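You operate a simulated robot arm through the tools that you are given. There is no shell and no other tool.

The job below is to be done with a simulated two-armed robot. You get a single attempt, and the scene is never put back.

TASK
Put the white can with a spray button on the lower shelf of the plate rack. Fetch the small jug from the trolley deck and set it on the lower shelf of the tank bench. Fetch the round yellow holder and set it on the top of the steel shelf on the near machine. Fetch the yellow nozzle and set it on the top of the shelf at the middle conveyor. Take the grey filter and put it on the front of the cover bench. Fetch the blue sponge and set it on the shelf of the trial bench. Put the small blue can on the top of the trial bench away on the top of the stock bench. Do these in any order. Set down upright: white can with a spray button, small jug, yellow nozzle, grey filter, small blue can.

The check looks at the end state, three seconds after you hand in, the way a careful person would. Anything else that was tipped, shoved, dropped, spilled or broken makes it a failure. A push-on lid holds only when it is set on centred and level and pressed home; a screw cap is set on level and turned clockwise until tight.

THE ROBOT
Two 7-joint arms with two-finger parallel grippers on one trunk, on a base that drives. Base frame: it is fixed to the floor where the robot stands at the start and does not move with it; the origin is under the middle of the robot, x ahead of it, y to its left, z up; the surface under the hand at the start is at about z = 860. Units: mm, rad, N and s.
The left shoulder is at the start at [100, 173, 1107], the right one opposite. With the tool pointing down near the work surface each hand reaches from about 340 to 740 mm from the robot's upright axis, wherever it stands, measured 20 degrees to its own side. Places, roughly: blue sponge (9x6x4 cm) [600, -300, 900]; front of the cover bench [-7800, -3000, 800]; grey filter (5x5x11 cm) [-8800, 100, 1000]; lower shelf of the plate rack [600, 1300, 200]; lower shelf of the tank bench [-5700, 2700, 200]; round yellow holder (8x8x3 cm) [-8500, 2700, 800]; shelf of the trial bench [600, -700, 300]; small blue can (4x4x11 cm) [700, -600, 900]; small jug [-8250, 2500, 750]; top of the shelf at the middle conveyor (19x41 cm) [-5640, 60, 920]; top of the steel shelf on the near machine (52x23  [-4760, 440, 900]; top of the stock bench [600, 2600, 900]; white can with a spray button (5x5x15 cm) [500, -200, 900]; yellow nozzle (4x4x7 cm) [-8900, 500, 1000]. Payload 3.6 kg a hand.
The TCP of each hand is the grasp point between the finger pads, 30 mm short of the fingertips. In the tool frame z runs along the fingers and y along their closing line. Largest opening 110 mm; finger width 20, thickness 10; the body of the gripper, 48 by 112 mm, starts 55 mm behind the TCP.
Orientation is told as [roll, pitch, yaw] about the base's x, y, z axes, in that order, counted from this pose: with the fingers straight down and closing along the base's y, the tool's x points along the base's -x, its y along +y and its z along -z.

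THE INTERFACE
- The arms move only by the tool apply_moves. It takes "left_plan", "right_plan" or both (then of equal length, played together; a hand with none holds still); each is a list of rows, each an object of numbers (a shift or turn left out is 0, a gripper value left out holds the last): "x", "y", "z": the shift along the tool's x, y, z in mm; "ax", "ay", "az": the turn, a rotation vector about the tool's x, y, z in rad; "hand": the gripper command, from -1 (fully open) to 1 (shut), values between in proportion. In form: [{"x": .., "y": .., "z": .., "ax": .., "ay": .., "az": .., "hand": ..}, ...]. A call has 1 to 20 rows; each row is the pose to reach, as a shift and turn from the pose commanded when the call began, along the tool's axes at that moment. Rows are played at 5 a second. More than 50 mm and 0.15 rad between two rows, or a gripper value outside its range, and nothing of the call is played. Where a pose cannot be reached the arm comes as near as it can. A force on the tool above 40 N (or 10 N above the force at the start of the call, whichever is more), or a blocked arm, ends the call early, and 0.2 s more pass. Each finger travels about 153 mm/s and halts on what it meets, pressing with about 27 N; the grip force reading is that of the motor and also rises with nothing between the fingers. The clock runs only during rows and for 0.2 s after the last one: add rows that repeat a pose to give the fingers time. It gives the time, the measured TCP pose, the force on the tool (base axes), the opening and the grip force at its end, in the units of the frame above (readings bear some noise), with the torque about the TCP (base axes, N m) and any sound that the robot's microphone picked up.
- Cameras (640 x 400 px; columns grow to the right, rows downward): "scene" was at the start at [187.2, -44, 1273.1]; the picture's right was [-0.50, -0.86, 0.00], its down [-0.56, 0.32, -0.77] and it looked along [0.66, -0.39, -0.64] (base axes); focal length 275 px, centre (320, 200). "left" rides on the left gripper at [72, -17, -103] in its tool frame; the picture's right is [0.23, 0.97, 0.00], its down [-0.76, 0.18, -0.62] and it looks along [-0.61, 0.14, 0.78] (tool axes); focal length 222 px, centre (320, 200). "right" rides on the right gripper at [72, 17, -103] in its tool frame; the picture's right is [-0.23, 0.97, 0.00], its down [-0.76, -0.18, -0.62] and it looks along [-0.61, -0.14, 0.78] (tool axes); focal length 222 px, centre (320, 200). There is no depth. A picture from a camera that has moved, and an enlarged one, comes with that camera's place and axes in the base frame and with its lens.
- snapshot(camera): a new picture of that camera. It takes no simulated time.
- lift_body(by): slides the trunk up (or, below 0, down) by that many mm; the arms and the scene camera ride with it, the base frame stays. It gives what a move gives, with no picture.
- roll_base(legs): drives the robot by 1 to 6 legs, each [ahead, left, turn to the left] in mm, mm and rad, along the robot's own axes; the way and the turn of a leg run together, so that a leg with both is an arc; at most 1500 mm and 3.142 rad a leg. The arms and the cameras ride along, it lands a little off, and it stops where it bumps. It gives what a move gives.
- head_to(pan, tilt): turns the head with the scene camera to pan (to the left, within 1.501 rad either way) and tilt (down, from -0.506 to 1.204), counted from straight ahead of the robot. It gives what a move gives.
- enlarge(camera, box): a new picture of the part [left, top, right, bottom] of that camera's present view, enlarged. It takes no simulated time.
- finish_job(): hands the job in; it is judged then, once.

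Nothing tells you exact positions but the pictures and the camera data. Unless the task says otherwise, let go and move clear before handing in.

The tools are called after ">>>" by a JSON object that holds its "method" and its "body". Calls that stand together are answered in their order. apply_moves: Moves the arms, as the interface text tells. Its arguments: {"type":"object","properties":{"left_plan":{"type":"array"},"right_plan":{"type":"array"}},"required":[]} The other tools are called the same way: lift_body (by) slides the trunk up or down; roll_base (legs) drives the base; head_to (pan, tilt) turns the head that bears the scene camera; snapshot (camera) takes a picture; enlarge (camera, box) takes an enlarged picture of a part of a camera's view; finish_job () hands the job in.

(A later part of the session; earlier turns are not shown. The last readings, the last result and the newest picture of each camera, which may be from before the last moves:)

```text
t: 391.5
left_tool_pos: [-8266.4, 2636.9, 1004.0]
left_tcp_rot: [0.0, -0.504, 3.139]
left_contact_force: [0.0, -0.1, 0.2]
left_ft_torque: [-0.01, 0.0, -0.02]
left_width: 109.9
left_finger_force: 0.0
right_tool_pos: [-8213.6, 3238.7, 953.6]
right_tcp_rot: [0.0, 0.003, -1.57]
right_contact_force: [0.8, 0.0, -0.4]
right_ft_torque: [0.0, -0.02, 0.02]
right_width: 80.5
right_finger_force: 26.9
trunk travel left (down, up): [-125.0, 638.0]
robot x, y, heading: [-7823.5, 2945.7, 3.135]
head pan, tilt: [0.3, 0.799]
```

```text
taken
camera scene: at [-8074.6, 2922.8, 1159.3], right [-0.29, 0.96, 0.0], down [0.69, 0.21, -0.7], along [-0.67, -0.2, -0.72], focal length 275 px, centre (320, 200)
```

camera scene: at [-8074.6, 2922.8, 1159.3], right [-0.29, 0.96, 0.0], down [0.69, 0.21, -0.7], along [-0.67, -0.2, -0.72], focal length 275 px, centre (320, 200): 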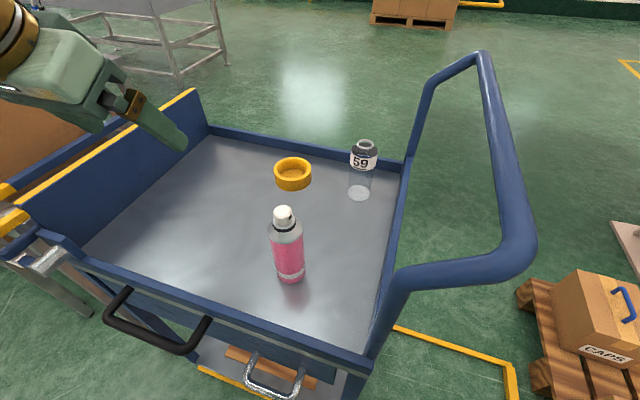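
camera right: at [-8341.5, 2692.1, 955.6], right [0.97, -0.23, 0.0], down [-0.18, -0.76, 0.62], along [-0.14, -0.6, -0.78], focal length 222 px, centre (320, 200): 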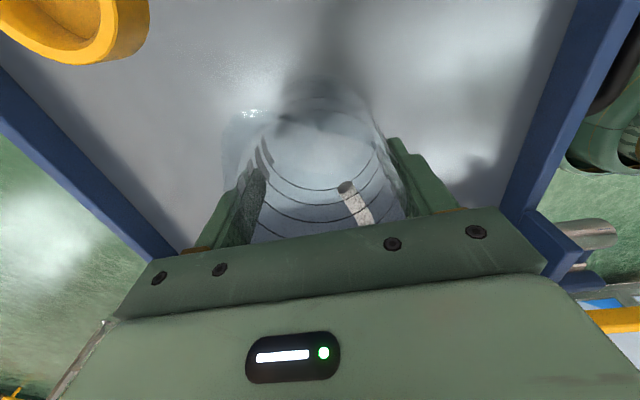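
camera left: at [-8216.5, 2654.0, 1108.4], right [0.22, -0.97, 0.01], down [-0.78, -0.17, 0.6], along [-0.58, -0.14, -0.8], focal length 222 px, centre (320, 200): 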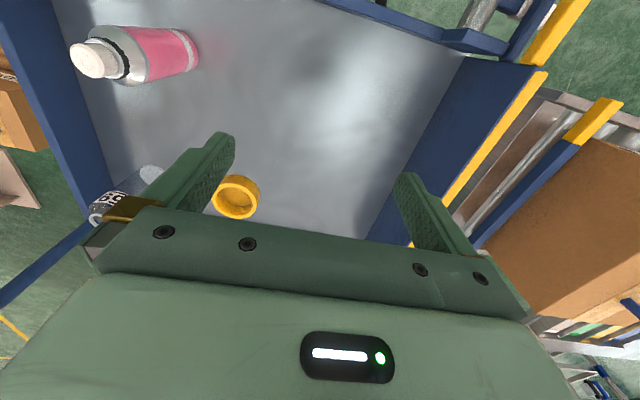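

The holder is at about (-8471, 2744). I'll go forward first, then sideways, then down, to stay clear of the pink bottle.

>>> {"method": "apply_moves", "body": {"left_plan": [{"x": -31, "z": 28}, {"x": -62, "z": 56}, {"x": -92, "z": 84}, {"x": -123, "z": 113}, {"x": -123, "y": -36, "z": 113}, {"x": -123, "y": -72, "z": 113}, {"x": -123, "y": -107, "z": 113}, {"x": -105, "y": -107, "z": 145}, {"x": -88, "y": -107, "z": 178}, {"x": -88, "y": -107, "z": 178}]}}

>>> {"method": "snapshot", "body": {"camera": "left"}}

>>> {"method": "snapshot", "body": {"camera": "scene"}}

```text
t: 393.7
left_tool_pos: [-8428.6, 2742.8, 890.9]
left_tcp_rot: [-0.001, -0.502, 3.139]
left_contact_force: [1.0, 0.0, 0.4]
left_ft_torque: [0.04, 0.02, -0.01]
left_width: 110.2
left_finger_force: 0.1
right_tool_pos: [-8214.5, 3239.9, 953.5]
right_tcp_rot: [-0.002, 0.004, -1.571]
right_contact_force: [0.4, 0.0, -2.0]
right_ft_torque: [0.01, 0.03, 0.0]
right_width: 80.5
right_finger_force: 26.9
trunk travel left (down, up): [-125.0, 638.0]
robot x, y, heading: [-7823.6, 2948.9, 3.136]
head pan, tilt: [0.3, 0.799]
```

```text
taken
camera left: at [-8314.5, 2760.9, 946.0], right [0.2, -0.97, -0.11], down [-0.37, -0.18, 0.91], along [-0.91, -0.14, -0.39], focal length 222 px, centre (320, 200)
```

left: 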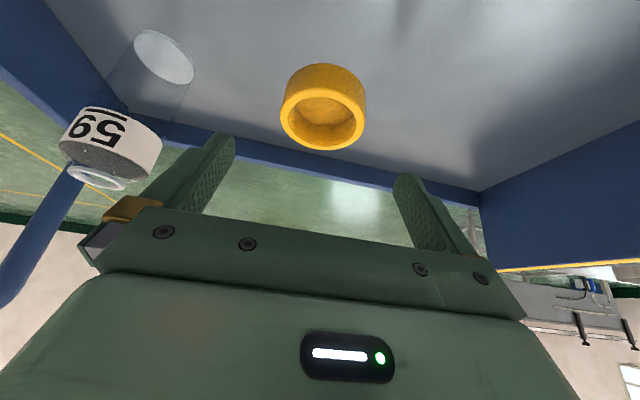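

```text
taken
camera scene: at [-8074.3, 2922.9, 1159.4], right [-0.29, 0.96, 0.0], down [0.69, 0.21, -0.7], along [-0.67, -0.2, -0.72], focal length 275 px, centre (320, 200)
```

scene: 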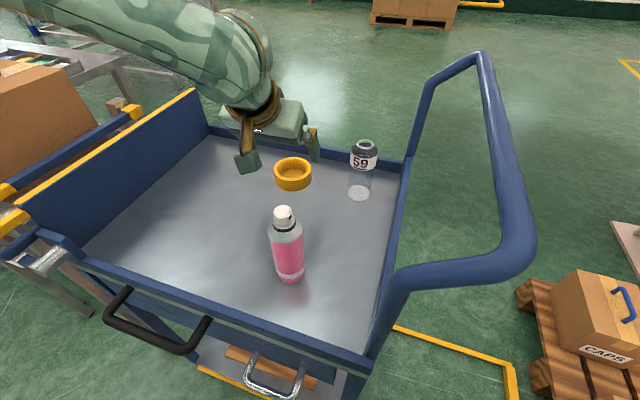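

The ring is centred between the fingers. I'll slide in along the tool axis to just above the deck, then close on it.

>>> {"method": "apply_moves", "body": {"left_plan": [{"x": 1, "z": 25}, {"x": 3, "z": 50}, {"x": 4, "z": 72}, {"x": 5, "z": 86}, {"x": 5, "z": 86}]}}

>>> {"method": "snapshot", "body": {"camera": "left"}}

>>> {"method": "enlarge", "body": {"camera": "scene", "box": [220, 90, 400, 210]}}

```text
t: 394.9
left_tool_pos: [-8464.0, 2746.2, 810.1]
left_tcp_rot: [-0.001, -0.501, 3.138]
left_contact_force: [-0.2, -0.3, 0.2]
left_ft_torque: [0.0, -0.01, 0.01]
left_width: 109.8
left_finger_force: 0.0
right_tool_pos: [-8213.9, 3238.2, 953.1]
right_tcp_rot: [0.001, 0.004, -1.572]
right_contact_force: [-0.2, 0.3, -1.0]
right_ft_torque: [0.0, 0.0, 0.0]
right_width: 80.2
right_finger_force: 26.8
trunk travel left (down, up): [-125.0, 638.0]
robot x, y, heading: [-7827.0, 2945.5, 3.138]
head pan, tilt: [0.3, 0.799]
```

```text
taken
camera left: at [-8349.6, 2762.5, 865.6], right [0.2, -0.97, -0.11], down [-0.37, -0.18, 0.91], along [-0.91, -0.14, -0.39], focal length 222 px, centre (320, 200)
```

left: 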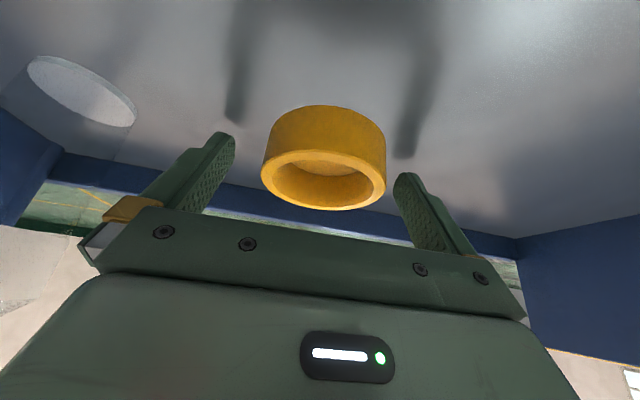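

```text
3.33 times, centred on (310, 150) of scene
camera zoom: at [-8074.5, 2922.9, 1159.3], right [-0.29, 0.96, 0.0], down [0.69, 0.21, -0.7], along [-0.67, -0.2, -0.72], focal length 916 px, centre (353, 367)
```

zoom: 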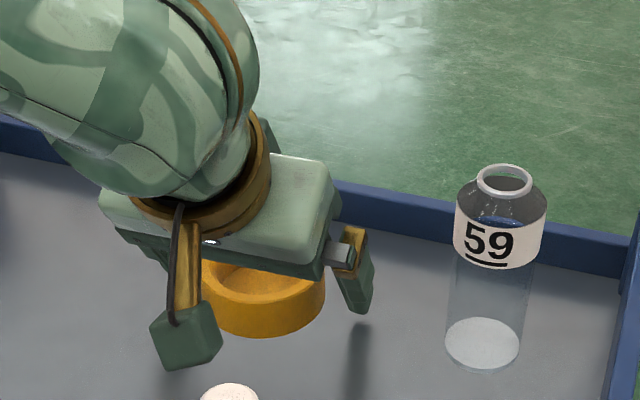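

>>> {"method": "apply_moves", "body": {"left_plan": [{"z": 2, "x": -3}, {"z": 2, "x": -3, "hand": -0.7}, {"z": 2, "x": -3, "hand": -0.5}, {"z": 2, "x": -3, "hand": -0.3}, {"z": 2, "x": -3, "hand": 0.0}, {"z": 2, "x": -3, "hand": 1}, {"z": 2, "x": -3, "hand": 1}, {"z": 2, "x": -3, "hand": 1}]}}

>>> {"method": "snapshot", "body": {"camera": "left"}}

```text
t: 396.7
left_tool_pos: [-8467.6, 2745.7, 809.7]
left_tcp_rot: [0.002, -0.501, 3.138]
left_contact_force: [0.1, -0.5, 0.6]
left_ft_torque: [-0.01, -0.02, 0.02]
left_width: 75.6
left_finger_force: 26.9
right_tool_pos: [-8214.6, 3240.9, 954.0]
right_tcp_rot: [0.001, 0.003, -1.569]
right_contact_force: [-0.3, -0.4, -1.0]
right_ft_torque: [0.0, -0.01, -0.05]
right_width: 80.7
right_finger_force: 27.1
trunk travel left (down, up): [-125.0, 638.0]
robot x, y, heading: [-7828.1, 2945.1, 3.134]
head pan, tilt: [0.3, 0.799]
```

```text
taken
camera left: at [-8353.9, 2762.3, 865.1], right [0.2, -0.97, -0.11], down [-0.37, -0.18, 0.91], along [-0.91, -0.14, -0.39], focal length 222 px, centre (320, 200)
```

left: 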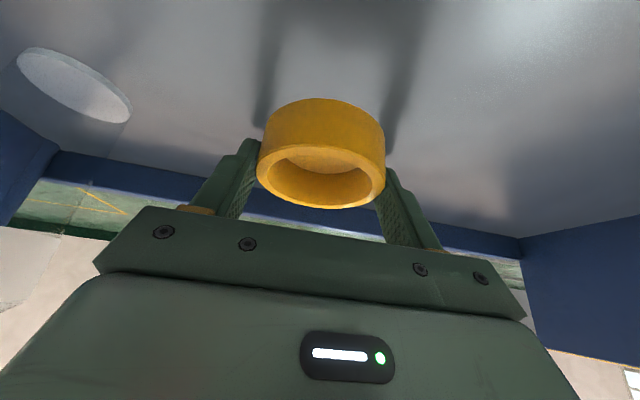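

The holder is gripped. I'll lift it clear of the bottle, then back the robot away from the trolley.

>>> {"method": "apply_moves", "body": {"left_plan": [{"x": -14, "z": -26}, {"x": -29, "z": -53}, {"x": -43, "z": -79}, {"x": -58, "z": -105}, {"x": -72, "z": -132}, {"x": -72, "z": -132}]}}

>>> {"method": "roll_base", "body": {"legs": [[-460, 0, 0]]}}

>>> {"method": "head_to", "body": {"pan": 0.0, "tilt": 0.5}}

>>> {"method": "snapshot", "body": {"camera": "scene"}}

```text
t: 398.1
left_tool_pos: [-8470.6, 2744.9, 963.9]
left_tcp_rot: [0.001, -0.498, 3.137]
left_contact_force: [0.5, -0.1, -0.8]
left_ft_torque: [0.0, 0.0, -0.02]
left_width: 75.7
left_finger_force: 27.1
right_tool_pos: [-8214.3, 3239.3, 953.3]
right_tcp_rot: [-0.001, 0.003, -1.569]
right_contact_force: [0.3, -0.6, -0.7]
right_ft_torque: [0.01, 0.03, 0.03]
right_width: 80.6
right_finger_force: 26.6
trunk travel left (down, up): [-125.0, 638.0]
robot x, y, heading: [-7821.7, 2946.8, 3.141]
head pan, tilt: [0.3, 0.799]
```

```text
t: 400.9
left_tool_pos: [-8012.7, 2738.3, 964.3]
left_tcp_rot: [0.002, -0.5, -3.136]
left_contact_force: [0.1, 0.1, -0.1]
left_ft_torque: [-0.04, 0.01, -0.01]
left_width: 75.3
left_finger_force: 27.2
right_tool_pos: [-7761.6, 3237.3, 953.0]
right_tcp_rot: [0.0, 0.002, -1.56]
right_contact_force: [-0.3, 0.0, -0.6]
right_ft_torque: [0.01, 0.0, 0.01]
right_width: 80.5
right_finger_force: 27.0
trunk travel left (down, up): [-125.0, 638.0]
robot x, y, heading: [-7370.2, 2946.6, -3.133]
head pan, tilt: [0.3, 0.799]
```

```text
t: 401.7
left_tool_pos: [-8011.5, 2739.5, 963.0]
left_tcp_rot: [0.001, -0.503, -3.135]
left_contact_force: [0.6, -1.2, -0.4]
left_ft_torque: [-0.01, -0.01, 0.0]
left_width: 75.7
left_finger_force: 26.5
right_tool_pos: [-7762.5, 3235.2, 952.2]
right_tcp_rot: [0.001, 0.004, -1.562]
right_contact_force: [0.8, 0.0, -1.1]
right_ft_torque: [0.0, -0.02, 0.04]
right_width: 80.7
right_finger_force: 26.8
trunk travel left (down, up): [-125.0, 638.0]
robot x, y, heading: [-7374.7, 2952.2, -3.138]
head pan, tilt: [0.0, 0.499]
```

```text
taken
camera scene: at [-7633.3, 2944.7, 1185.2], right [-0.01, 1.0, 0.0], down [0.48, 0.0, -0.88], along [-0.88, -0.01, -0.48], focal length 275 px, centre (320, 200)
```

scene: 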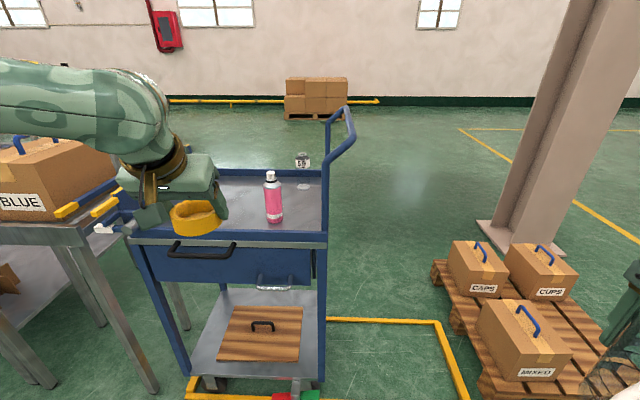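

Both items are held safely. I'll raise the trunk, tuck the left hand in, and drive back to the tank bench.

>>> {"method": "lift_body", "body": {"by": 100}}

>>> {"method": "apply_moves", "body": {"left_plan": [{"x": 35, "z": -19}, {"x": 70, "z": -38}, {"x": 105, "z": -57}, {"x": 140, "z": -76}, {"x": 176, "z": -96}, {"x": 176, "z": -96}]}}

>>> {"method": "roll_base", "body": {"legs": [[0, 1430, 0], [-1450, 0, 0]]}}

>>> {"method": "head_to", "body": {"pan": -1.4, "tilt": 0.5}}

>>> {"method": "snapshot", "body": {"camera": "scene"}}

```text
t: 403.0
left_tool_pos: [-8013.7, 2739.4, 1062.9]
left_tcp_rot: [0.002, -0.5, -3.135]
left_contact_force: [0.3, 0.1, -1.0]
left_ft_torque: [0.02, 0.03, -0.02]
left_width: 75.8
left_finger_force: 26.8
right_tool_pos: [-7763.7, 3236.2, 1053.5]
right_tcp_rot: [0.001, 0.003, -1.561]
right_contact_force: [0.1, -0.1, -2.0]
right_ft_torque: [-0.01, -0.03, -0.03]
right_width: 80.6
right_finger_force: 27.3
trunk travel left (down, up): [-225.0, 538.0]
robot x, y, heading: [-7372.8, 2949.5, -3.139]
head pan, tilt: [0.0, 0.499]
```

```text
t: 404.4
left_tool_pos: [-7811.8, 2739.4, 1061.9]
left_tcp_rot: [-0.002, -0.5, -3.135]
left_contact_force: [-0.4, -0.2, -0.8]
left_ft_torque: [-0.05, 0.03, 0.01]
left_width: 75.5
left_finger_force: 27.2
right_tool_pos: [-7761.9, 3236.9, 1053.5]
right_tcp_rot: [-0.001, 0.003, -1.561]
right_contact_force: [0.2, 0.5, -0.6]
right_ft_torque: [0.01, -0.02, 0.03]
right_width: 80.5
right_finger_force: 27.1
trunk travel left (down, up): [-225.0, 538.0]
robot x, y, heading: [-7374.0, 2946.7, -3.136]
head pan, tilt: [0.0, 0.499]
```

```text
t: 418.4
left_tool_pos: [-6346.6, 1306.6, 1062.2]
left_tcp_rot: [0.001, -0.501, 3.135]
left_contact_force: [0.0, -0.6, -0.9]
left_ft_torque: [-0.01, -0.01, 0.0]
left_width: 75.2
left_finger_force: 27.0
right_tool_pos: [-6288.9, 1804.6, 1054.0]
right_tcp_rot: [0.0, 0.003, -1.575]
right_contact_force: [0.5, -0.1, -0.7]
right_ft_torque: [0.02, 0.02, -0.03]
right_width: 80.4
right_finger_force: 27.1
trunk travel left (down, up): [-225.0, 538.0]
robot x, y, heading: [-5903.8, 1512.3, 3.135]
head pan, tilt: [0.0, 0.499]
```

```text
t: 419.9
left_tool_pos: [-6346.2, 1307.8, 1062.6]
left_tcp_rot: [0.001, -0.501, 3.133]
left_contact_force: [0.6, -0.1, -0.5]
left_ft_torque: [-0.02, 0.03, 0.01]
left_width: 75.6
left_finger_force: 26.9
right_tool_pos: [-6289.6, 1803.8, 1054.6]
right_tcp_rot: [-0.001, 0.003, -1.574]
right_contact_force: [1.0, 0.3, -1.5]
right_ft_torque: [0.01, -0.01, 0.02]
right_width: 80.4
right_finger_force: 26.9
trunk travel left (down, up): [-225.0, 538.0]
robot x, y, heading: [-5900.6, 1513.6, 3.135]
head pan, tilt: [-1.4, 0.499]
```

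```text
taken
camera scene: at [-6032.5, 1598.9, 1290.6], right [0.99, 0.16, 0.0], down [0.08, -0.47, -0.88], along [-0.14, 0.87, -0.48], focal length 275 px, centre (320, 200)
```

scene: 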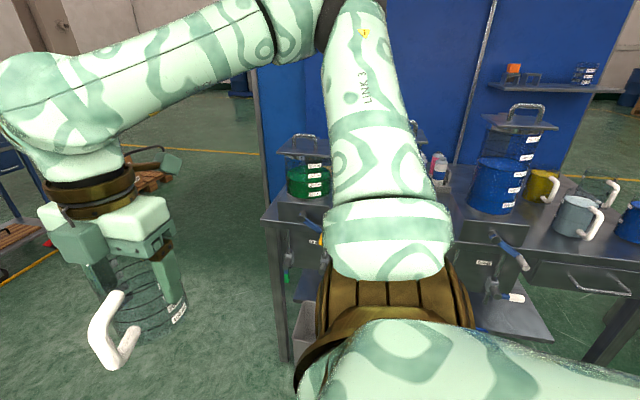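

My arm blocks the view, so I'll turn to face the tank bench and look at its lower shelf directly.

>>> {"method": "roll_base", "body": {"legs": [[0, 100, 0], [0, 0, -1.57]]}}

>>> {"method": "head_to", "body": {"pan": 0.0, "tilt": 0.55}}

>>> {"method": "snapshot", "body": {"camera": "scene"}}

>>> {"method": "head_to", "body": {"pan": -0.35, "tilt": 0.55}}

>>> {"method": "snapshot", "body": {"camera": "scene"}}

```text
t: 424.9
left_tool_pos: [-6117.1, 1847.0, 1063.1]
left_tcp_rot: [0.002, -0.501, 1.586]
left_contact_force: [-0.6, 0.2, -0.8]
left_ft_torque: [-0.05, 0.01, -0.02]
left_width: 75.4
left_finger_force: 27.4
right_tool_pos: [-5619.1, 1800.6, 1053.2]
right_tcp_rot: [-0.001, 0.005, -3.122]
right_contact_force: [0.6, 0.1, -0.9]
right_ft_torque: [-0.03, -0.01, -0.01]
right_width: 80.6
right_finger_force: 26.9
trunk travel left (down, up): [-225.0, 538.0]
robot x, y, heading: [-5903.8, 1407.8, 1.587]
head pan, tilt: [-1.4, 0.499]
```

```text
t: 426.4
left_tool_pos: [-6115.9, 1846.2, 1062.3]
left_tcp_rot: [0.001, -0.501, 1.587]
left_contact_force: [0.7, -0.3, -0.1]
left_ft_torque: [0.0, -0.02, 0.0]
left_width: 75.5
left_finger_force: 26.8
right_tool_pos: [-5618.7, 1799.8, 1053.4]
right_tcp_rot: [0.001, 0.002, -3.123]
right_contact_force: [-0.4, 0.5, -0.8]
right_ft_torque: [-0.03, -0.02, 0.0]
right_width: 80.5
right_finger_force: 27.0
trunk travel left (down, up): [-225.0, 538.0]
robot x, y, heading: [-5900.9, 1405.9, 1.59]
head pan, tilt: [0.0, 0.55]
```

```text
taken
camera scene: at [-5907.4, 1610.4, 1286.0], right [1.0, 0.02, 0.0], down [0.01, -0.52, -0.85], along [-0.01, 0.85, -0.52], focal length 275 px, centre (320, 200)
```

scene: 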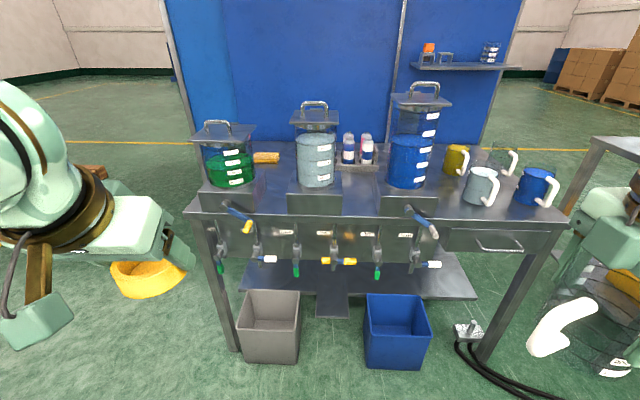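

```text
t: 427.2
left_tool_pos: [-6115.4, 1846.2, 1062.5]
left_tcp_rot: [0.001, -0.5, 1.586]
left_contact_force: [-0.7, 0.5, -0.1]
left_ft_torque: [0.01, 0.02, 0.03]
left_width: 75.5
left_finger_force: 27.3
right_tool_pos: [-5619.0, 1800.7, 1052.6]
right_tcp_rot: [0.0, 0.005, -3.121]
right_contact_force: [-0.3, -1.1, -0.7]
right_ft_torque: [-0.02, 0.01, -0.03]
right_width: 80.6
right_finger_force: 27.1
trunk travel left (down, up): [-225.0, 538.0]
robot x, y, heading: [-5902.4, 1405.9, 1.584]
head pan, tilt: [-0.351, 0.55]
```

```text
taken
camera scene: at [-5876.6, 1605.4, 1286.0], right [0.94, -0.33, 0.0], down [-0.17, -0.49, -0.85], along [0.28, 0.81, -0.52], focal length 275 px, centre (320, 200)
```

scene: 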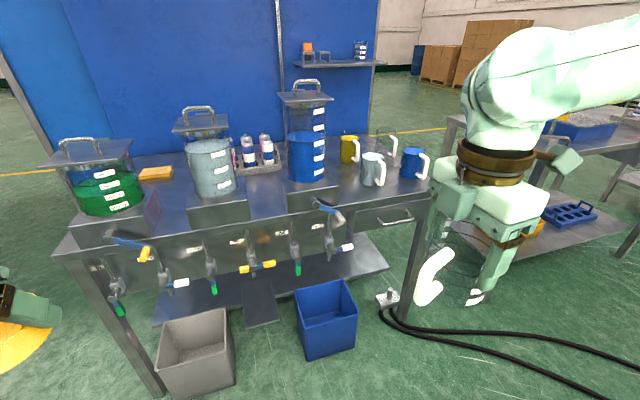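

The lower shelf is set back behind two bins and beneath a row of valves. I'll zoom in on it.

>>> {"method": "enlarge", "body": {"camera": "scene", "box": [100, 200, 420, 400]}}

>>> {"method": "head_to", "body": {"pan": 0.0, "tilt": 0.75}}

>>> {"method": "enlarge", "body": {"camera": "scene", "box": [190, 100, 510, 300]}}

```text
2.00 times, centred on (260, 300) of scene
camera zoom: at [-5876.6, 1605.4, 1286.0], right [0.94, -0.33, 0.0], down [-0.17, -0.49, -0.85], along [0.28, 0.81, -0.52], focal length 550 px, centre (440, 0)
```

zoom: 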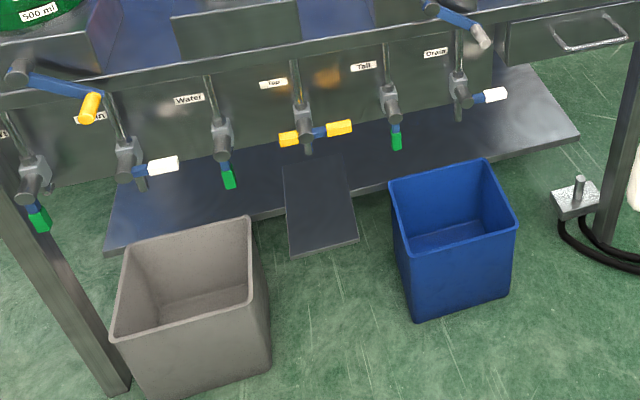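

```text
t: 428.0
left_tool_pos: [-6115.9, 1846.0, 1064.1]
left_tcp_rot: [0.0, -0.5, 1.587]
left_contact_force: [0.2, 0.6, -0.8]
left_ft_torque: [-0.01, 0.0, 0.02]
left_width: 75.3
left_finger_force: 27.3
right_tool_pos: [-5619.4, 1801.1, 1053.7]
right_tcp_rot: [0.0, 0.003, -3.122]
right_contact_force: [0.0, 0.0, -0.7]
right_ft_torque: [-0.01, -0.01, -0.02]
right_width: 80.7
right_finger_force: 27.0
trunk travel left (down, up): [-225.0, 538.0]
robot x, y, heading: [-5901.2, 1407.4, 1.587]
head pan, tilt: [0.0, 0.75]
```

```text
2.00 times, centred on (350, 200) of scene
camera zoom: at [-5907.3, 1603.5, 1268.7], right [1.0, 0.02, 0.0], down [0.01, -0.68, -0.73], along [-0.01, 0.73, -0.68], focal length 550 px, centre (260, 200)
```

zoom: 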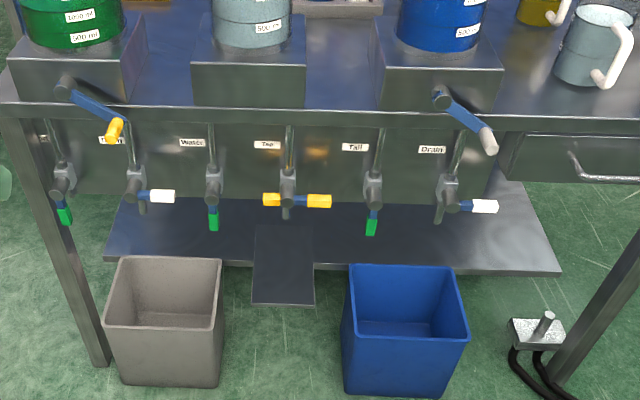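

The lower shelf has a tongue sticking out between the two bins, at x ≈ -5938 to -5796, which is a natural place for the jug. To get under the valves I'll need a tilted grip from the side, so I'll deliver the holder first. I'll drive east and turn to face the gap with the steel shelf.

>>> {"method": "roll_base", "body": {"legs": [[100, -946, 0], [0, 0, -1.57], [0, 0, -1.57]]}}

>>> {"method": "head_to", "body": {"pan": 0.1, "tilt": 0.5}}

>>> {"method": "snapshot", "body": {"camera": "scene"}}

```text
t: 440.7
left_tool_pos: [-4759.6, 1080.3, 1063.1]
left_tcp_rot: [0.0, -0.501, -1.592]
left_contact_force: [0.4, 0.4, -0.9]
left_ft_torque: [0.01, 0.02, 0.02]
left_width: 75.3
left_finger_force: 26.7
right_tool_pos: [-5257.0, 1143.5, 1054.1]
right_tcp_rot: [-0.001, 0.004, -0.018]
right_contact_force: [0.0, 0.3, -1.7]
right_ft_torque: [-0.02, 0.02, -0.03]
right_width: 80.6
right_finger_force: 27.2
trunk travel left (down, up): [-225.0, 538.0]
robot x, y, heading: [-4958.3, 1528.5, -1.593]
head pan, tilt: [0.0, 0.75]
```

```text
t: 441.5
left_tool_pos: [-4760.5, 1079.2, 1062.6]
left_tcp_rot: [0.0, -0.501, -1.594]
left_contact_force: [0.5, -0.7, -1.2]
left_ft_torque: [0.0, -0.01, -0.01]
left_width: 75.2
left_finger_force: 27.0
right_tool_pos: [-5256.3, 1144.3, 1053.4]
right_tcp_rot: [0.0, 0.005, -0.017]
right_contact_force: [0.1, 0.0, -1.1]
right_ft_torque: [0.01, 0.02, -0.02]
right_width: 80.2
right_finger_force: 27.5
trunk travel left (down, up): [-225.0, 538.0]
robot x, y, heading: [-4958.0, 1525.8, -1.593]
head pan, tilt: [0.099, 0.499]
```

```text
taken
camera scene: at [-4951.8, 1321.1, 1290.5], right [-1.0, -0.08, 0.0], down [-0.04, 0.48, -0.88], along [0.07, -0.87, -0.48], focal length 275 px, centre (320, 200)
```

scene: 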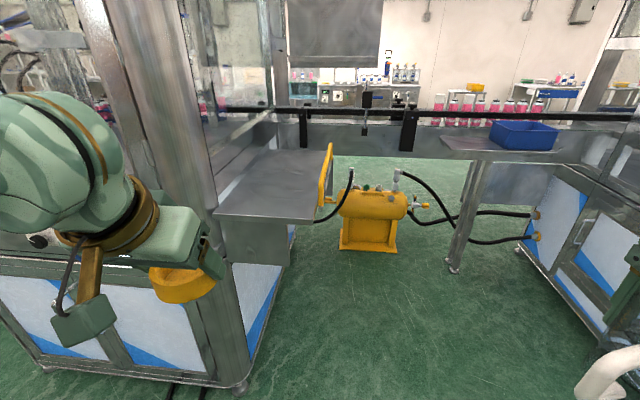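

The steel shelf spans x ≈ -4885 to -4615 and y ≈ 150 to 710 at z ≈ 900, and the conveyor shelf with a blue bin is visible behind at the right. I'll drive up to place the holder near the front of the steel shelf.

>>> {"method": "roll_base", "body": {"legs": [[320, 0, 0.02]]}}

>>> {"method": "head_to", "body": {"pan": 0.3, "tilt": 0.7}}

>>> {"method": "snapshot", "body": {"camera": "scene"}}

>>> {"method": "snapshot", "body": {"camera": "left"}}

```text
t: 443.6
left_tool_pos: [-4754.7, 765.0, 1062.6]
left_tcp_rot: [0.0, -0.501, -1.572]
left_contact_force: [-0.7, -0.7, -1.2]
left_ft_torque: [0.02, 0.0, -0.01]
left_width: 75.0
left_finger_force: 27.3
right_tool_pos: [-5251.9, 817.9, 1053.5]
right_tcp_rot: [-0.001, 0.004, 0.003]
right_contact_force: [-0.3, -0.1, -0.6]
right_ft_torque: [0.02, 0.01, 0.0]
right_width: 80.7
right_finger_force: 27.1
trunk travel left (down, up): [-225.0, 538.0]
robot x, y, heading: [-4965.1, 1203.7, -1.572]
head pan, tilt: [0.099, 0.499]
```

```text
t: 444.4
left_tool_pos: [-4756.2, 764.9, 1062.1]
left_tcp_rot: [0.001, -0.499, -1.571]
left_contact_force: [0.1, -0.8, -0.6]
left_ft_torque: [0.01, 0.0, 0.02]
left_width: 75.5
left_finger_force: 27.0
right_tool_pos: [-5252.3, 821.1, 1052.6]
right_tcp_rot: [0.001, 0.005, 0.002]
right_contact_force: [-0.3, 0.0, -1.5]
right_ft_torque: [0.01, 0.06, 0.01]
right_width: 80.5
right_finger_force: 26.1
trunk travel left (down, up): [-225.0, 538.0]
robot x, y, heading: [-4963.5, 1209.0, -1.576]
head pan, tilt: [0.3, 0.7]
```

```text
taken
camera scene: at [-4935.1, 1012.1, 1273.0], right [-0.96, -0.29, 0.0], down [-0.19, 0.62, -0.77], along [0.23, -0.73, -0.64], focal length 275 px, centre (320, 200)
```

scene: 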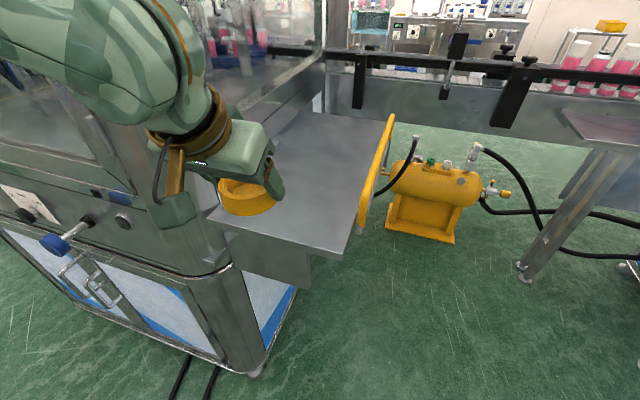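

```text
taken
camera left: at [-4771.2, 879.2, 1117.9], right [0.97, 0.2, -0.11], down [0.18, -0.37, 0.91], along [0.14, -0.91, -0.39], focal length 222 px, centre (320, 200)
```

left: 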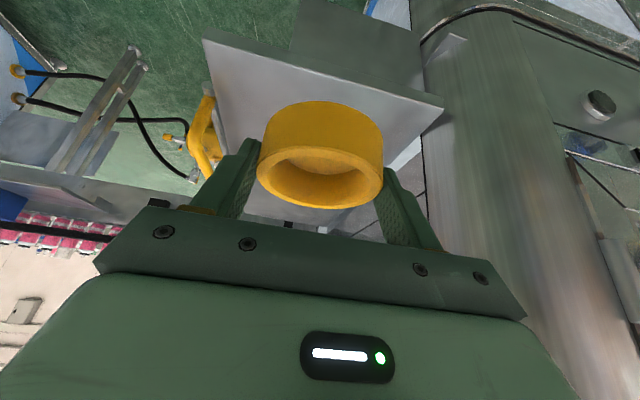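

The left hand is well placed beside the machine's corner post. I'll move it forward over the shelf and down to just above it.

>>> {"method": "apply_moves", "body": {"left_plan": [{"x": -18, "y": 2, "z": 33}, {"x": -36, "y": 4, "z": 65}, {"x": -54, "y": 6, "z": 98}, {"x": -71, "y": 6, "z": 130}, {"x": -71, "y": 6, "z": 130}]}}

>>> {"method": "snapshot", "body": {"camera": "scene"}}

>>> {"method": "snapshot", "body": {"camera": "left"}}

```text
t: 445.6
left_tool_pos: [-4750.0, 636.4, 983.5]
left_tcp_rot: [0.0, -0.5, -1.572]
left_contact_force: [-0.8, -0.1, -0.2]
left_ft_torque: [0.03, 0.0, -0.01]
left_width: 75.4
left_finger_force: 26.8
right_tool_pos: [-5251.1, 820.0, 1053.8]
right_tcp_rot: [-0.001, 0.003, 0.003]
right_contact_force: [1.5, 0.2, -0.5]
right_ft_torque: [-0.02, 0.0, 0.01]
right_width: 80.6
right_finger_force: 27.3
trunk travel left (down, up): [-225.0, 538.0]
robot x, y, heading: [-4959.7, 1206.5, -1.572]
head pan, tilt: [0.3, 0.7]
```

```text
taken
camera scene: at [-4935.2, 1012.6, 1273.1], right [-0.96, -0.29, 0.0], down [-0.19, 0.62, -0.76], along [0.23, -0.73, -0.64], focal length 275 px, centre (320, 200)
```

scene: 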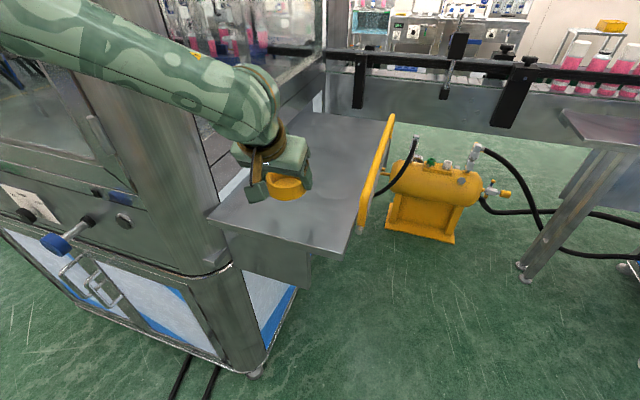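

```text
taken
camera left: at [-4766.6, 751.3, 1038.5], right [0.97, 0.2, -0.11], down [0.18, -0.37, 0.91], along [0.14, -0.91, -0.39], focal length 222 px, centre (320, 200)
```

left: 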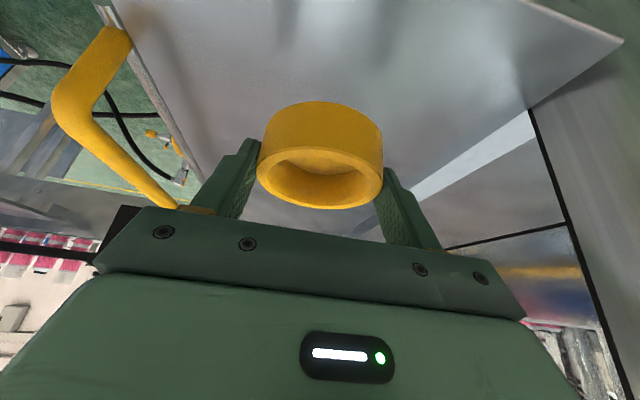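

>>> {"method": "apply_moves", "body": {"left_plan": [{"x": 6, "z": 11}, {"x": 12, "z": 22}, {"x": 18, "z": 33}, {"x": 20.5, "z": 37.5}, {"x": 20.5, "z": 37.5}]}}

>>> {"method": "apply_moves", "body": {"left_plan": [{"x": 1.4, "z": 2.6}, {"x": 2.8, "z": 5.2}, {"x": 4.2, "z": 7.8}, {"x": 5.6, "z": 10.4}, {"x": 7, "z": 13}]}}

```text
t: 446.8
left_tool_pos: [-4748.7, 638.6, 939.8]
left_tcp_rot: [0.001, -0.5, -1.572]
left_contact_force: [0.4, -0.5, -0.2]
left_ft_torque: [0.01, 0.03, 0.03]
left_width: 75.1
left_finger_force: 26.8
right_tool_pos: [-5251.7, 820.0, 1052.0]
right_tcp_rot: [0.0, 0.004, 0.003]
right_contact_force: [0.3, -0.2, -1.2]
right_ft_torque: [0.01, -0.02, 0.02]
right_width: 80.6
right_finger_force: 27.7
trunk travel left (down, up): [-225.0, 538.0]
robot x, y, heading: [-4958.5, 1205.9, -1.576]
head pan, tilt: [0.3, 0.7]
```

```text
t: 447.9
left_tool_pos: [-4748.6, 636.9, 932.6]
left_tcp_rot: [0.002, -0.52, -1.573]
left_contact_force: [1.1, 2.1, 18.1]
left_ft_torque: [0.39, -0.11, -0.06]
left_width: 75.1
left_finger_force: 27.2
right_tool_pos: [-5252.0, 821.0, 1052.1]
right_tcp_rot: [0.0, 0.003, 0.003]
right_contact_force: [-0.2, -1.2, -0.1]
right_ft_torque: [0.01, 0.02, -0.01]
right_width: 80.3
right_finger_force: 26.8
trunk travel left (down, up): [-225.0, 538.0]
robot x, y, heading: [-4959.3, 1209.0, -1.57]
head pan, tilt: [0.3, 0.7]
stopped in row 5 (left hand): the force on the tool passed its limit at 43 N (the readings are from after the stop); the commanded pose is now the measured one
```

The holder is down on the shelf. I'll ease off, open the fingers and back off along the tool axis.

>>> {"method": "apply_moves", "body": {"left_plan": [{"x": -1.5, "z": -2.5}, {"x": -1.5, "z": -2.5, "hand": -0.5}, {"x": -1.5, "z": -2.5, "hand": -0.8}, {"x": -1.5, "z": -2.5, "hand": -0.8}, {"x": -2, "z": -25, "hand": -0.8}, {"x": -2, "z": -60, "hand": -0.8}, {"x": -2, "z": -100, "hand": -0.8}, {"x": -2, "z": -140, "hand": -0.8}, {"x": -2, "z": -150, "hand": -0.8}]}}

>>> {"method": "roll_base", "body": {"legs": [[-300, 0, 0]]}}

>>> {"method": "snapshot", "body": {"camera": "scene"}}

```text
t: 449.9
left_tool_pos: [-4746.6, 708.0, 1063.6]
left_tcp_rot: [0.003, -0.511, -1.572]
left_contact_force: [-0.4, 0.0, -0.1]
left_ft_torque: [0.03, 0.01, 0.0]
left_width: 99.0
left_finger_force: 0.1
right_tool_pos: [-5251.8, 818.9, 1053.0]
right_tcp_rot: [0.0, 0.003, 0.003]
right_contact_force: [0.7, 0.6, -0.8]
right_ft_torque: [0.02, 0.01, 0.02]
right_width: 81.0
right_finger_force: 27.1
trunk travel left (down, up): [-225.0, 538.0]
robot x, y, heading: [-4955.1, 1207.3, -1.572]
head pan, tilt: [0.3, 0.7]
```

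```text
t: 451.9
left_tool_pos: [-4750.1, 1008.6, 1063.6]
left_tcp_rot: [0.002, -0.513, -1.578]
left_contact_force: [-0.3, 0.1, 0.5]
left_ft_torque: [-0.02, -0.03, -0.01]
left_width: 99.2
left_finger_force: 0.1
right_tool_pos: [-5252.9, 1125.5, 1054.1]
right_tcp_rot: [0.0, 0.003, -0.004]
right_contact_force: [0.4, -0.1, -0.8]
right_ft_torque: [-0.04, 0.0, 0.01]
right_width: 80.7
right_finger_force: 26.8
trunk travel left (down, up): [-225.0, 538.0]
robot x, y, heading: [-4956.1, 1510.7, -1.58]
head pan, tilt: [0.3, 0.7]
```

```text
taken
camera scene: at [-4935.0, 1315.2, 1273.1], right [-0.96, -0.29, 0.0], down [-0.19, 0.62, -0.77], along [0.22, -0.73, -0.64], focal length 275 px, centre (320, 200)
```

scene: 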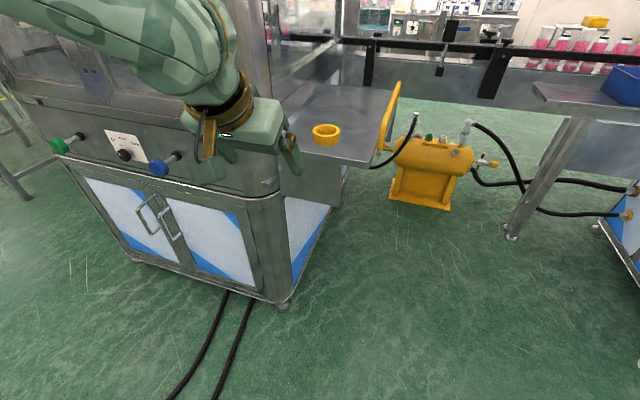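

The holder sits on the steel shelf, so that's four of seven done. For the jug I need to hand it over to the left hand with a tilted grip, using a table on the same side as the tank bench. I'll turn around and look at the bench to the east.

>>> {"method": "apply_moves", "body": {"left_plan": [{"ay": 0.13, "hand": -1}, {"ay": 0.26}, {"ay": 0.39}, {"ay": 0.51}, {"ay": 0.51}]}}

>>> {"method": "roll_base", "body": {"legs": [[0, 0, 1.57], [0, 0, 1.57], [-150, -550, 0]]}}

>>> {"method": "head_to", "body": {"pan": 0.0, "tilt": 0.45}}

>>> {"method": "snapshot", "body": {"camera": "scene"}}

```text
t: 453.1
left_tool_pos: [-4749.4, 1009.0, 1064.6]
left_tcp_rot: [0.001, 0.0, -1.578]
left_contact_force: [0.9, 0.2, 0.4]
left_ft_torque: [0.03, 0.0, 0.01]
left_width: 109.9
left_finger_force: 0.0
right_tool_pos: [-5252.8, 1123.8, 1053.1]
right_tcp_rot: [-0.001, 0.003, -0.005]
right_contact_force: [0.4, -0.2, -1.1]
right_ft_torque: [0.01, 0.0, -0.01]
right_width: 80.7
right_finger_force: 27.1
trunk travel left (down, up): [-225.0, 538.0]
robot x, y, heading: [-4958.9, 1508.5, -1.579]
head pan, tilt: [0.3, 0.7]
```

```text
t: 464.1
left_tool_pos: [-4651.3, 1874.0, 1064.0]
left_tcp_rot: [0.001, -0.001, 1.623]
left_contact_force: [-0.5, -0.5, 0.0]
left_ft_torque: [-0.01, 0.02, 0.01]
left_width: 109.8
left_finger_force: 0.0
right_tool_pos: [-4143.3, 1787.6, 1052.6]
right_tcp_rot: [0.001, 0.003, -3.087]
right_contact_force: [0.1, -0.6, -0.8]
right_ft_torque: [0.05, 0.04, 0.0]
right_width: 80.4
right_finger_force: 26.9
trunk travel left (down, up): [-225.0, 538.0]
robot x, y, heading: [-4413.7, 1384.5, 1.624]
head pan, tilt: [0.3, 0.7]
```

```text
t: 464.9
left_tool_pos: [-4652.5, 1874.1, 1063.1]
left_tcp_rot: [0.002, -0.002, 1.621]
left_contact_force: [0.4, 0.3, -0.2]
left_ft_torque: [0.0, -0.01, 0.03]
left_width: 109.9
left_finger_force: 0.0
right_tool_pos: [-4142.5, 1787.8, 1052.8]
right_tcp_rot: [-0.001, 0.004, -3.089]
right_contact_force: [0.5, -0.3, -0.8]
right_ft_torque: [-0.01, -0.02, -0.01]
right_width: 80.6
right_finger_force: 26.8
trunk travel left (down, up): [-225.0, 538.0]
robot x, y, heading: [-4415.3, 1383.3, 1.619]
head pan, tilt: [0.0, 0.45]
```

```text
taken
camera scene: at [-4425.4, 1590.0, 1295.0], right [1.0, 0.05, 0.0], down [0.02, -0.44, -0.9], along [-0.05, 0.9, -0.44], focal length 275 px, centre (320, 200)
```

scene: 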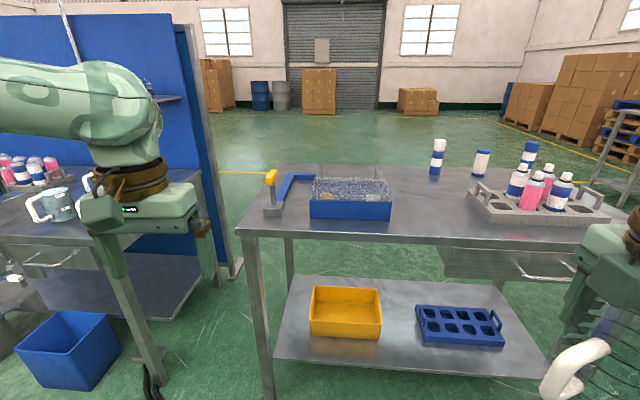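

This bench has a free spot at about (-4090, 2370), between the blue foam box and the bottle tray. I'll turn the jug hand so the handle points away from the robot, tuck the left hand back, and line up to set the jug down there.

>>> {"method": "apply_moves", "body": {"left_plan": [{"x": 30}, {"x": 60}, {"x": 90}, {"x": 120}, {"x": 120}, {"x": 120}, {"x": 120}, {"x": 120}, {"x": 120}, {"x": 120}, {"x": 120}, {"x": 120}], "right_plan": [{"az": 0.143}, {"az": 0.286}, {"az": 0.429}, {"az": 0.572}, {"az": 0.715}, {"az": 0.858}, {"az": 1.0}, {"az": 1.143}, {"az": 1.286}, {"az": 1.429}, {"az": 1.57}, {"az": 1.57}]}}

>>> {"method": "roll_base", "body": {"legs": [[420, -145, -0.048]]}}

>>> {"method": "head_to", "body": {"pan": -0.2, "tilt": 0.7}}

>>> {"method": "snapshot", "body": {"camera": "scene"}}

```text
t: 467.5
left_tool_pos: [-4646.5, 1754.7, 1065.1]
left_tcp_rot: [0.001, -0.001, 1.621]
left_contact_force: [0.7, -0.4, 0.2]
left_ft_torque: [-0.01, -0.03, 0.01]
left_width: 110.2
left_finger_force: 0.0
right_tool_pos: [-4142.7, 1786.8, 1052.5]
right_tcp_rot: [-0.005, 0.0, 1.622]
right_contact_force: [-0.4, 0.4, -0.2]
right_ft_torque: [0.0, -0.04, -0.02]
right_width: 80.7
right_finger_force: 27.0
trunk travel left (down, up): [-225.0, 538.0]
robot x, y, heading: [-4416.1, 1381.2, 1.62]
head pan, tilt: [0.0, 0.45]
```

```text
t: 470.2
left_tool_pos: [-4493.2, 2189.7, 1065.2]
left_tcp_rot: [0.002, -0.001, 1.569]
left_contact_force: [0.4, 0.3, -0.1]
left_ft_torque: [-0.02, -0.03, 0.02]
left_width: 109.9
left_finger_force: 0.1
right_tool_pos: [-3989.9, 2194.7, 1053.3]
right_tcp_rot: [-0.004, 0.0, 1.572]
right_contact_force: [0.7, 0.1, -0.4]
right_ft_torque: [-0.02, 0.0, -0.02]
right_width: 80.6
right_finger_force: 26.8
trunk travel left (down, up): [-225.0, 538.0]
robot x, y, heading: [-4284.6, 1810.5, 1.573]
head pan, tilt: [0.0, 0.45]
```

```text
t: 471.0
left_tool_pos: [-4493.3, 2189.9, 1065.2]
left_tcp_rot: [0.001, -0.001, 1.57]
left_contact_force: [0.5, 0.4, -0.5]
left_ft_torque: [0.01, 0.01, 0.03]
left_width: 110.0
left_finger_force: 0.1
right_tool_pos: [-3989.7, 2194.7, 1052.9]
right_tcp_rot: [-0.004, 0.0, 1.573]
right_contact_force: [-0.2, 0.3, -0.5]
right_ft_torque: [0.0, 0.01, -0.04]
right_width: 80.5
right_finger_force: 27.2
trunk travel left (down, up): [-225.0, 538.0]
robot x, y, heading: [-4278.9, 1811.6, 1.569]
head pan, tilt: [-0.201, 0.7]
```

```text
taken
camera scene: at [-4264.5, 2004.9, 1273.0], right [0.98, -0.2, 0.0], down [-0.13, -0.63, -0.77], along [0.15, 0.75, -0.64], focal length 275 px, centre (320, 200)
```

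scene: 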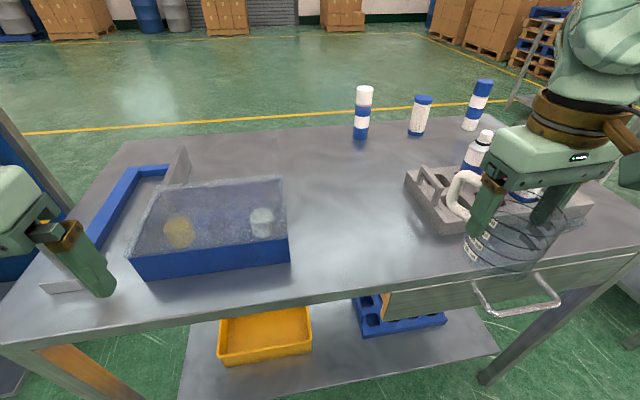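

The free spot between the foam box and the tray is about 305 mm wide. I'll move the jug left and forward over it, then lower it.

>>> {"method": "apply_moves", "body": {"right_plan": [{"y": 37, "z": 10}, {"y": 74, "z": 20}, {"y": 110, "z": 30}, {"x": -40, "y": 110, "z": 45}, {"x": -80, "y": 110, "z": 60}, {"x": -120, "y": 110, "z": 75}, {"x": -160, "y": 110, "z": 85}, {"x": -185, "y": 110, "z": 95}, {"x": -185, "y": 110, "z": 95}]}}

>>> {"method": "snapshot", "body": {"camera": "scene"}}

```text
t: 473.0
left_tool_pos: [-4495.6, 2189.2, 1065.3]
left_tcp_rot: [0.0, -0.003, 1.569]
left_contact_force: [0.0, -0.2, 0.4]
left_ft_torque: [0.02, -0.03, 0.02]
left_width: 110.0
left_finger_force: 0.1
right_tool_pos: [-4099.4, 2382.7, 959.6]
right_tcp_rot: [-0.007, -0.003, 1.573]
right_contact_force: [-0.3, 0.1, -1.2]
right_ft_torque: [0.02, 0.0, -0.02]
right_width: 80.6
right_finger_force: 27.1
trunk travel left (down, up): [-225.0, 538.0]
robot x, y, heading: [-4280.8, 1806.0, 1.565]
head pan, tilt: [-0.201, 0.7]
```

```text
taken
camera scene: at [-4264.7, 2004.4, 1273.1], right [0.98, -0.2, 0.0], down [-0.13, -0.63, -0.76], along [0.15, 0.75, -0.64], focal length 275 px, centre (320, 200)
```

scene: 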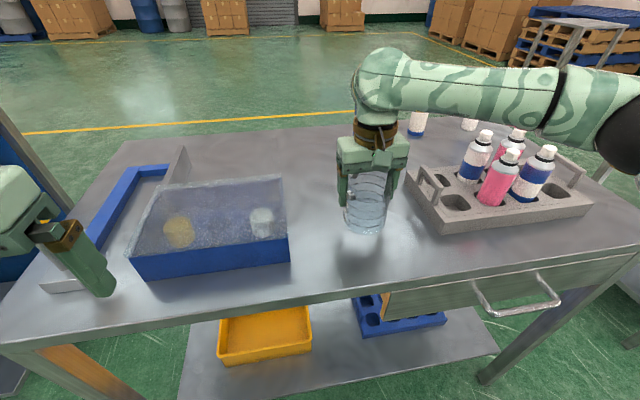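

>>> {"method": "apply_moves", "body": {"right_plan": [{"z": 8}, {"z": 16}, {"z": 20}, {"z": 23}, {"z": 26}, {"z": 29}]}}

```text
t: 474.4
left_tool_pos: [-4495.1, 2187.9, 1065.4]
left_tcp_rot: [0.002, -0.005, 1.567]
left_contact_force: [-0.4, -0.2, 0.4]
left_ft_torque: [0.0, 0.02, 0.03]
left_width: 109.9
left_finger_force: 0.0
right_tool_pos: [-4097.7, 2377.6, 930.0]
right_tcp_rot: [-0.004, -0.005, 1.575]
right_contact_force: [0.6, -1.9, 23.6]
right_ft_torque: [-0.13, 0.7, 0.07]
right_width: 80.5
right_finger_force: 26.6
trunk travel left (down, up): [-225.0, 538.0]
robot x, y, heading: [-4283.2, 1807.7, 1.571]
head pan, tilt: [-0.201, 0.7]
```

The jug has touched down. I'll ease off, open the fingers, and lift straight up.

>>> {"method": "apply_moves", "body": {"right_plan": [{"z": -4}, {"z": -4, "hand": -0.6}, {"z": -4, "hand": -0.8}, {"z": -4, "hand": -1}, {"z": -4, "hand": -1}, {"z": -30, "hand": -1}, {"z": -70, "hand": -1}, {"z": -105, "hand": -1}, {"z": -105, "x": 45}, {"z": -105, "x": 90}, {"z": -105, "x": 135}, {"z": -105, "x": 180}, {"z": -105, "x": 200}]}}

>>> {"method": "snapshot", "body": {"camera": "scene"}}

>>> {"method": "enlarge", "body": {"camera": "scene", "box": [300, 150, 460, 260]}}

```text
t: 477.2
left_tool_pos: [-4494.6, 2187.5, 1065.4]
left_tcp_rot: [0.0, 0.0, 1.568]
left_contact_force: [-0.2, 0.1, 0.2]
left_ft_torque: [-0.01, 0.05, 0.02]
left_width: 110.0
left_finger_force: 0.0
right_tool_pos: [-4097.8, 2177.0, 1030.9]
right_tcp_rot: [-0.004, 0.0, 1.572]
right_contact_force: [-0.1, 0.4, 0.4]
right_ft_torque: [0.02, -0.01, 0.01]
right_width: 109.7
right_finger_force: 0.0
right hand out of reach, approached as far as the arm can: row 8
trunk travel left (down, up): [-225.0, 538.0]
robot x, y, heading: [-4281.3, 1809.1, 1.565]
head pan, tilt: [-0.201, 0.7]
```

```text
taken
camera scene: at [-4264.4, 2004.7, 1272.9], right [0.98, -0.2, 0.0], down [-0.13, -0.63, -0.76], along [0.15, 0.75, -0.64], focal length 275 px, centre (320, 200)
```

scene: 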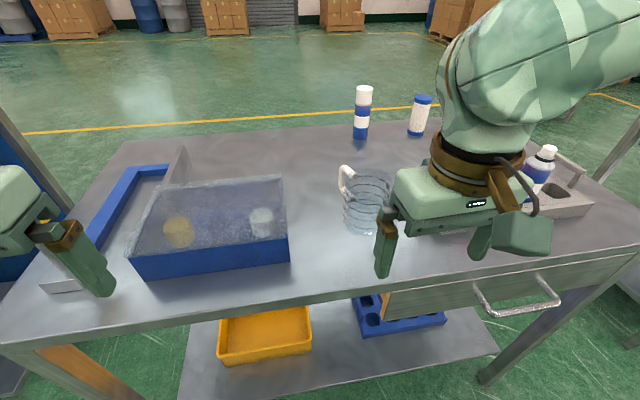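

```text
3.64 times, centred on (380, 205) of scene
camera zoom: at [-4264.4, 2004.7, 1272.9], right [0.98, -0.2, 0.0], down [-0.13, -0.63, -0.76], along [0.15, 0.75, -0.64], focal length 999 px, centre (102, 182)
```

zoom: 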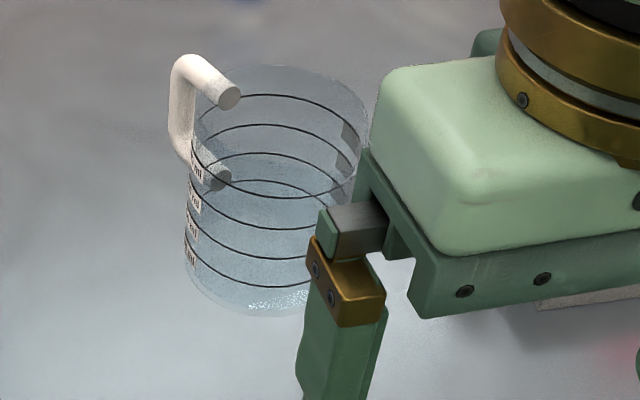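

The jug stands on the bench with its handle pointing away. Now I'll back off, turn to face east so the bench is on my left, and unfold the left arm sideways.

>>> {"method": "roll_base", "body": {"legs": [[-420, 0, 0], [0, 0, -1.565]]}}

>>> {"method": "apply_moves", "body": {"left_plan": [{"az": 0.14}, {"az": 0.28}, {"az": 0.42}, {"az": 0.56}, {"az": 0.7}, {"az": 0.84}, {"az": 0.98}, {"az": 1.12}, {"az": 1.26}, {"az": 1.26}]}}

```text
t: 483.4
left_tool_pos: [-3913.3, 1624.2, 1064.1]
left_tcp_rot: [0.001, -0.002, 0.055]
left_contact_force: [0.6, 0.8, -0.1]
left_ft_torque: [0.0, -0.02, 0.03]
left_width: 109.9
left_finger_force: 0.1
right_tool_pos: [-3901.4, 1226.1, 1031.4]
right_tcp_rot: [-0.003, 0.001, 0.06]
right_contact_force: [0.1, 0.1, 0.6]
right_ft_torque: [-0.03, -0.02, -0.01]
right_width: 109.8
right_finger_force: 0.1
trunk travel left (down, up): [-225.0, 538.0]
robot x, y, heading: [-4279.2, 1389.4, 0.053]
head pan, tilt: [-0.201, 0.7]
```

```text
t: 485.6
left_tool_pos: [-3912.3, 1625.7, 1066.1]
left_tcp_rot: [0.003, 0.003, -1.205]
left_contact_force: [0.0, -0.3, -1.0]
left_ft_torque: [-0.02, 0.01, -0.04]
left_width: 109.8
left_finger_force: 0.1
right_tool_pos: [-3901.1, 1228.7, 1031.7]
right_tcp_rot: [-0.004, -0.002, 0.059]
right_contact_force: [-1.0, 0.1, 0.4]
right_ft_torque: [0.02, 0.02, 0.02]
right_width: 110.2
right_finger_force: 0.1
trunk travel left (down, up): [-225.0, 538.0]
robot x, y, heading: [-4279.2, 1391.4, 0.057]
head pan, tilt: [-0.201, 0.7]
```

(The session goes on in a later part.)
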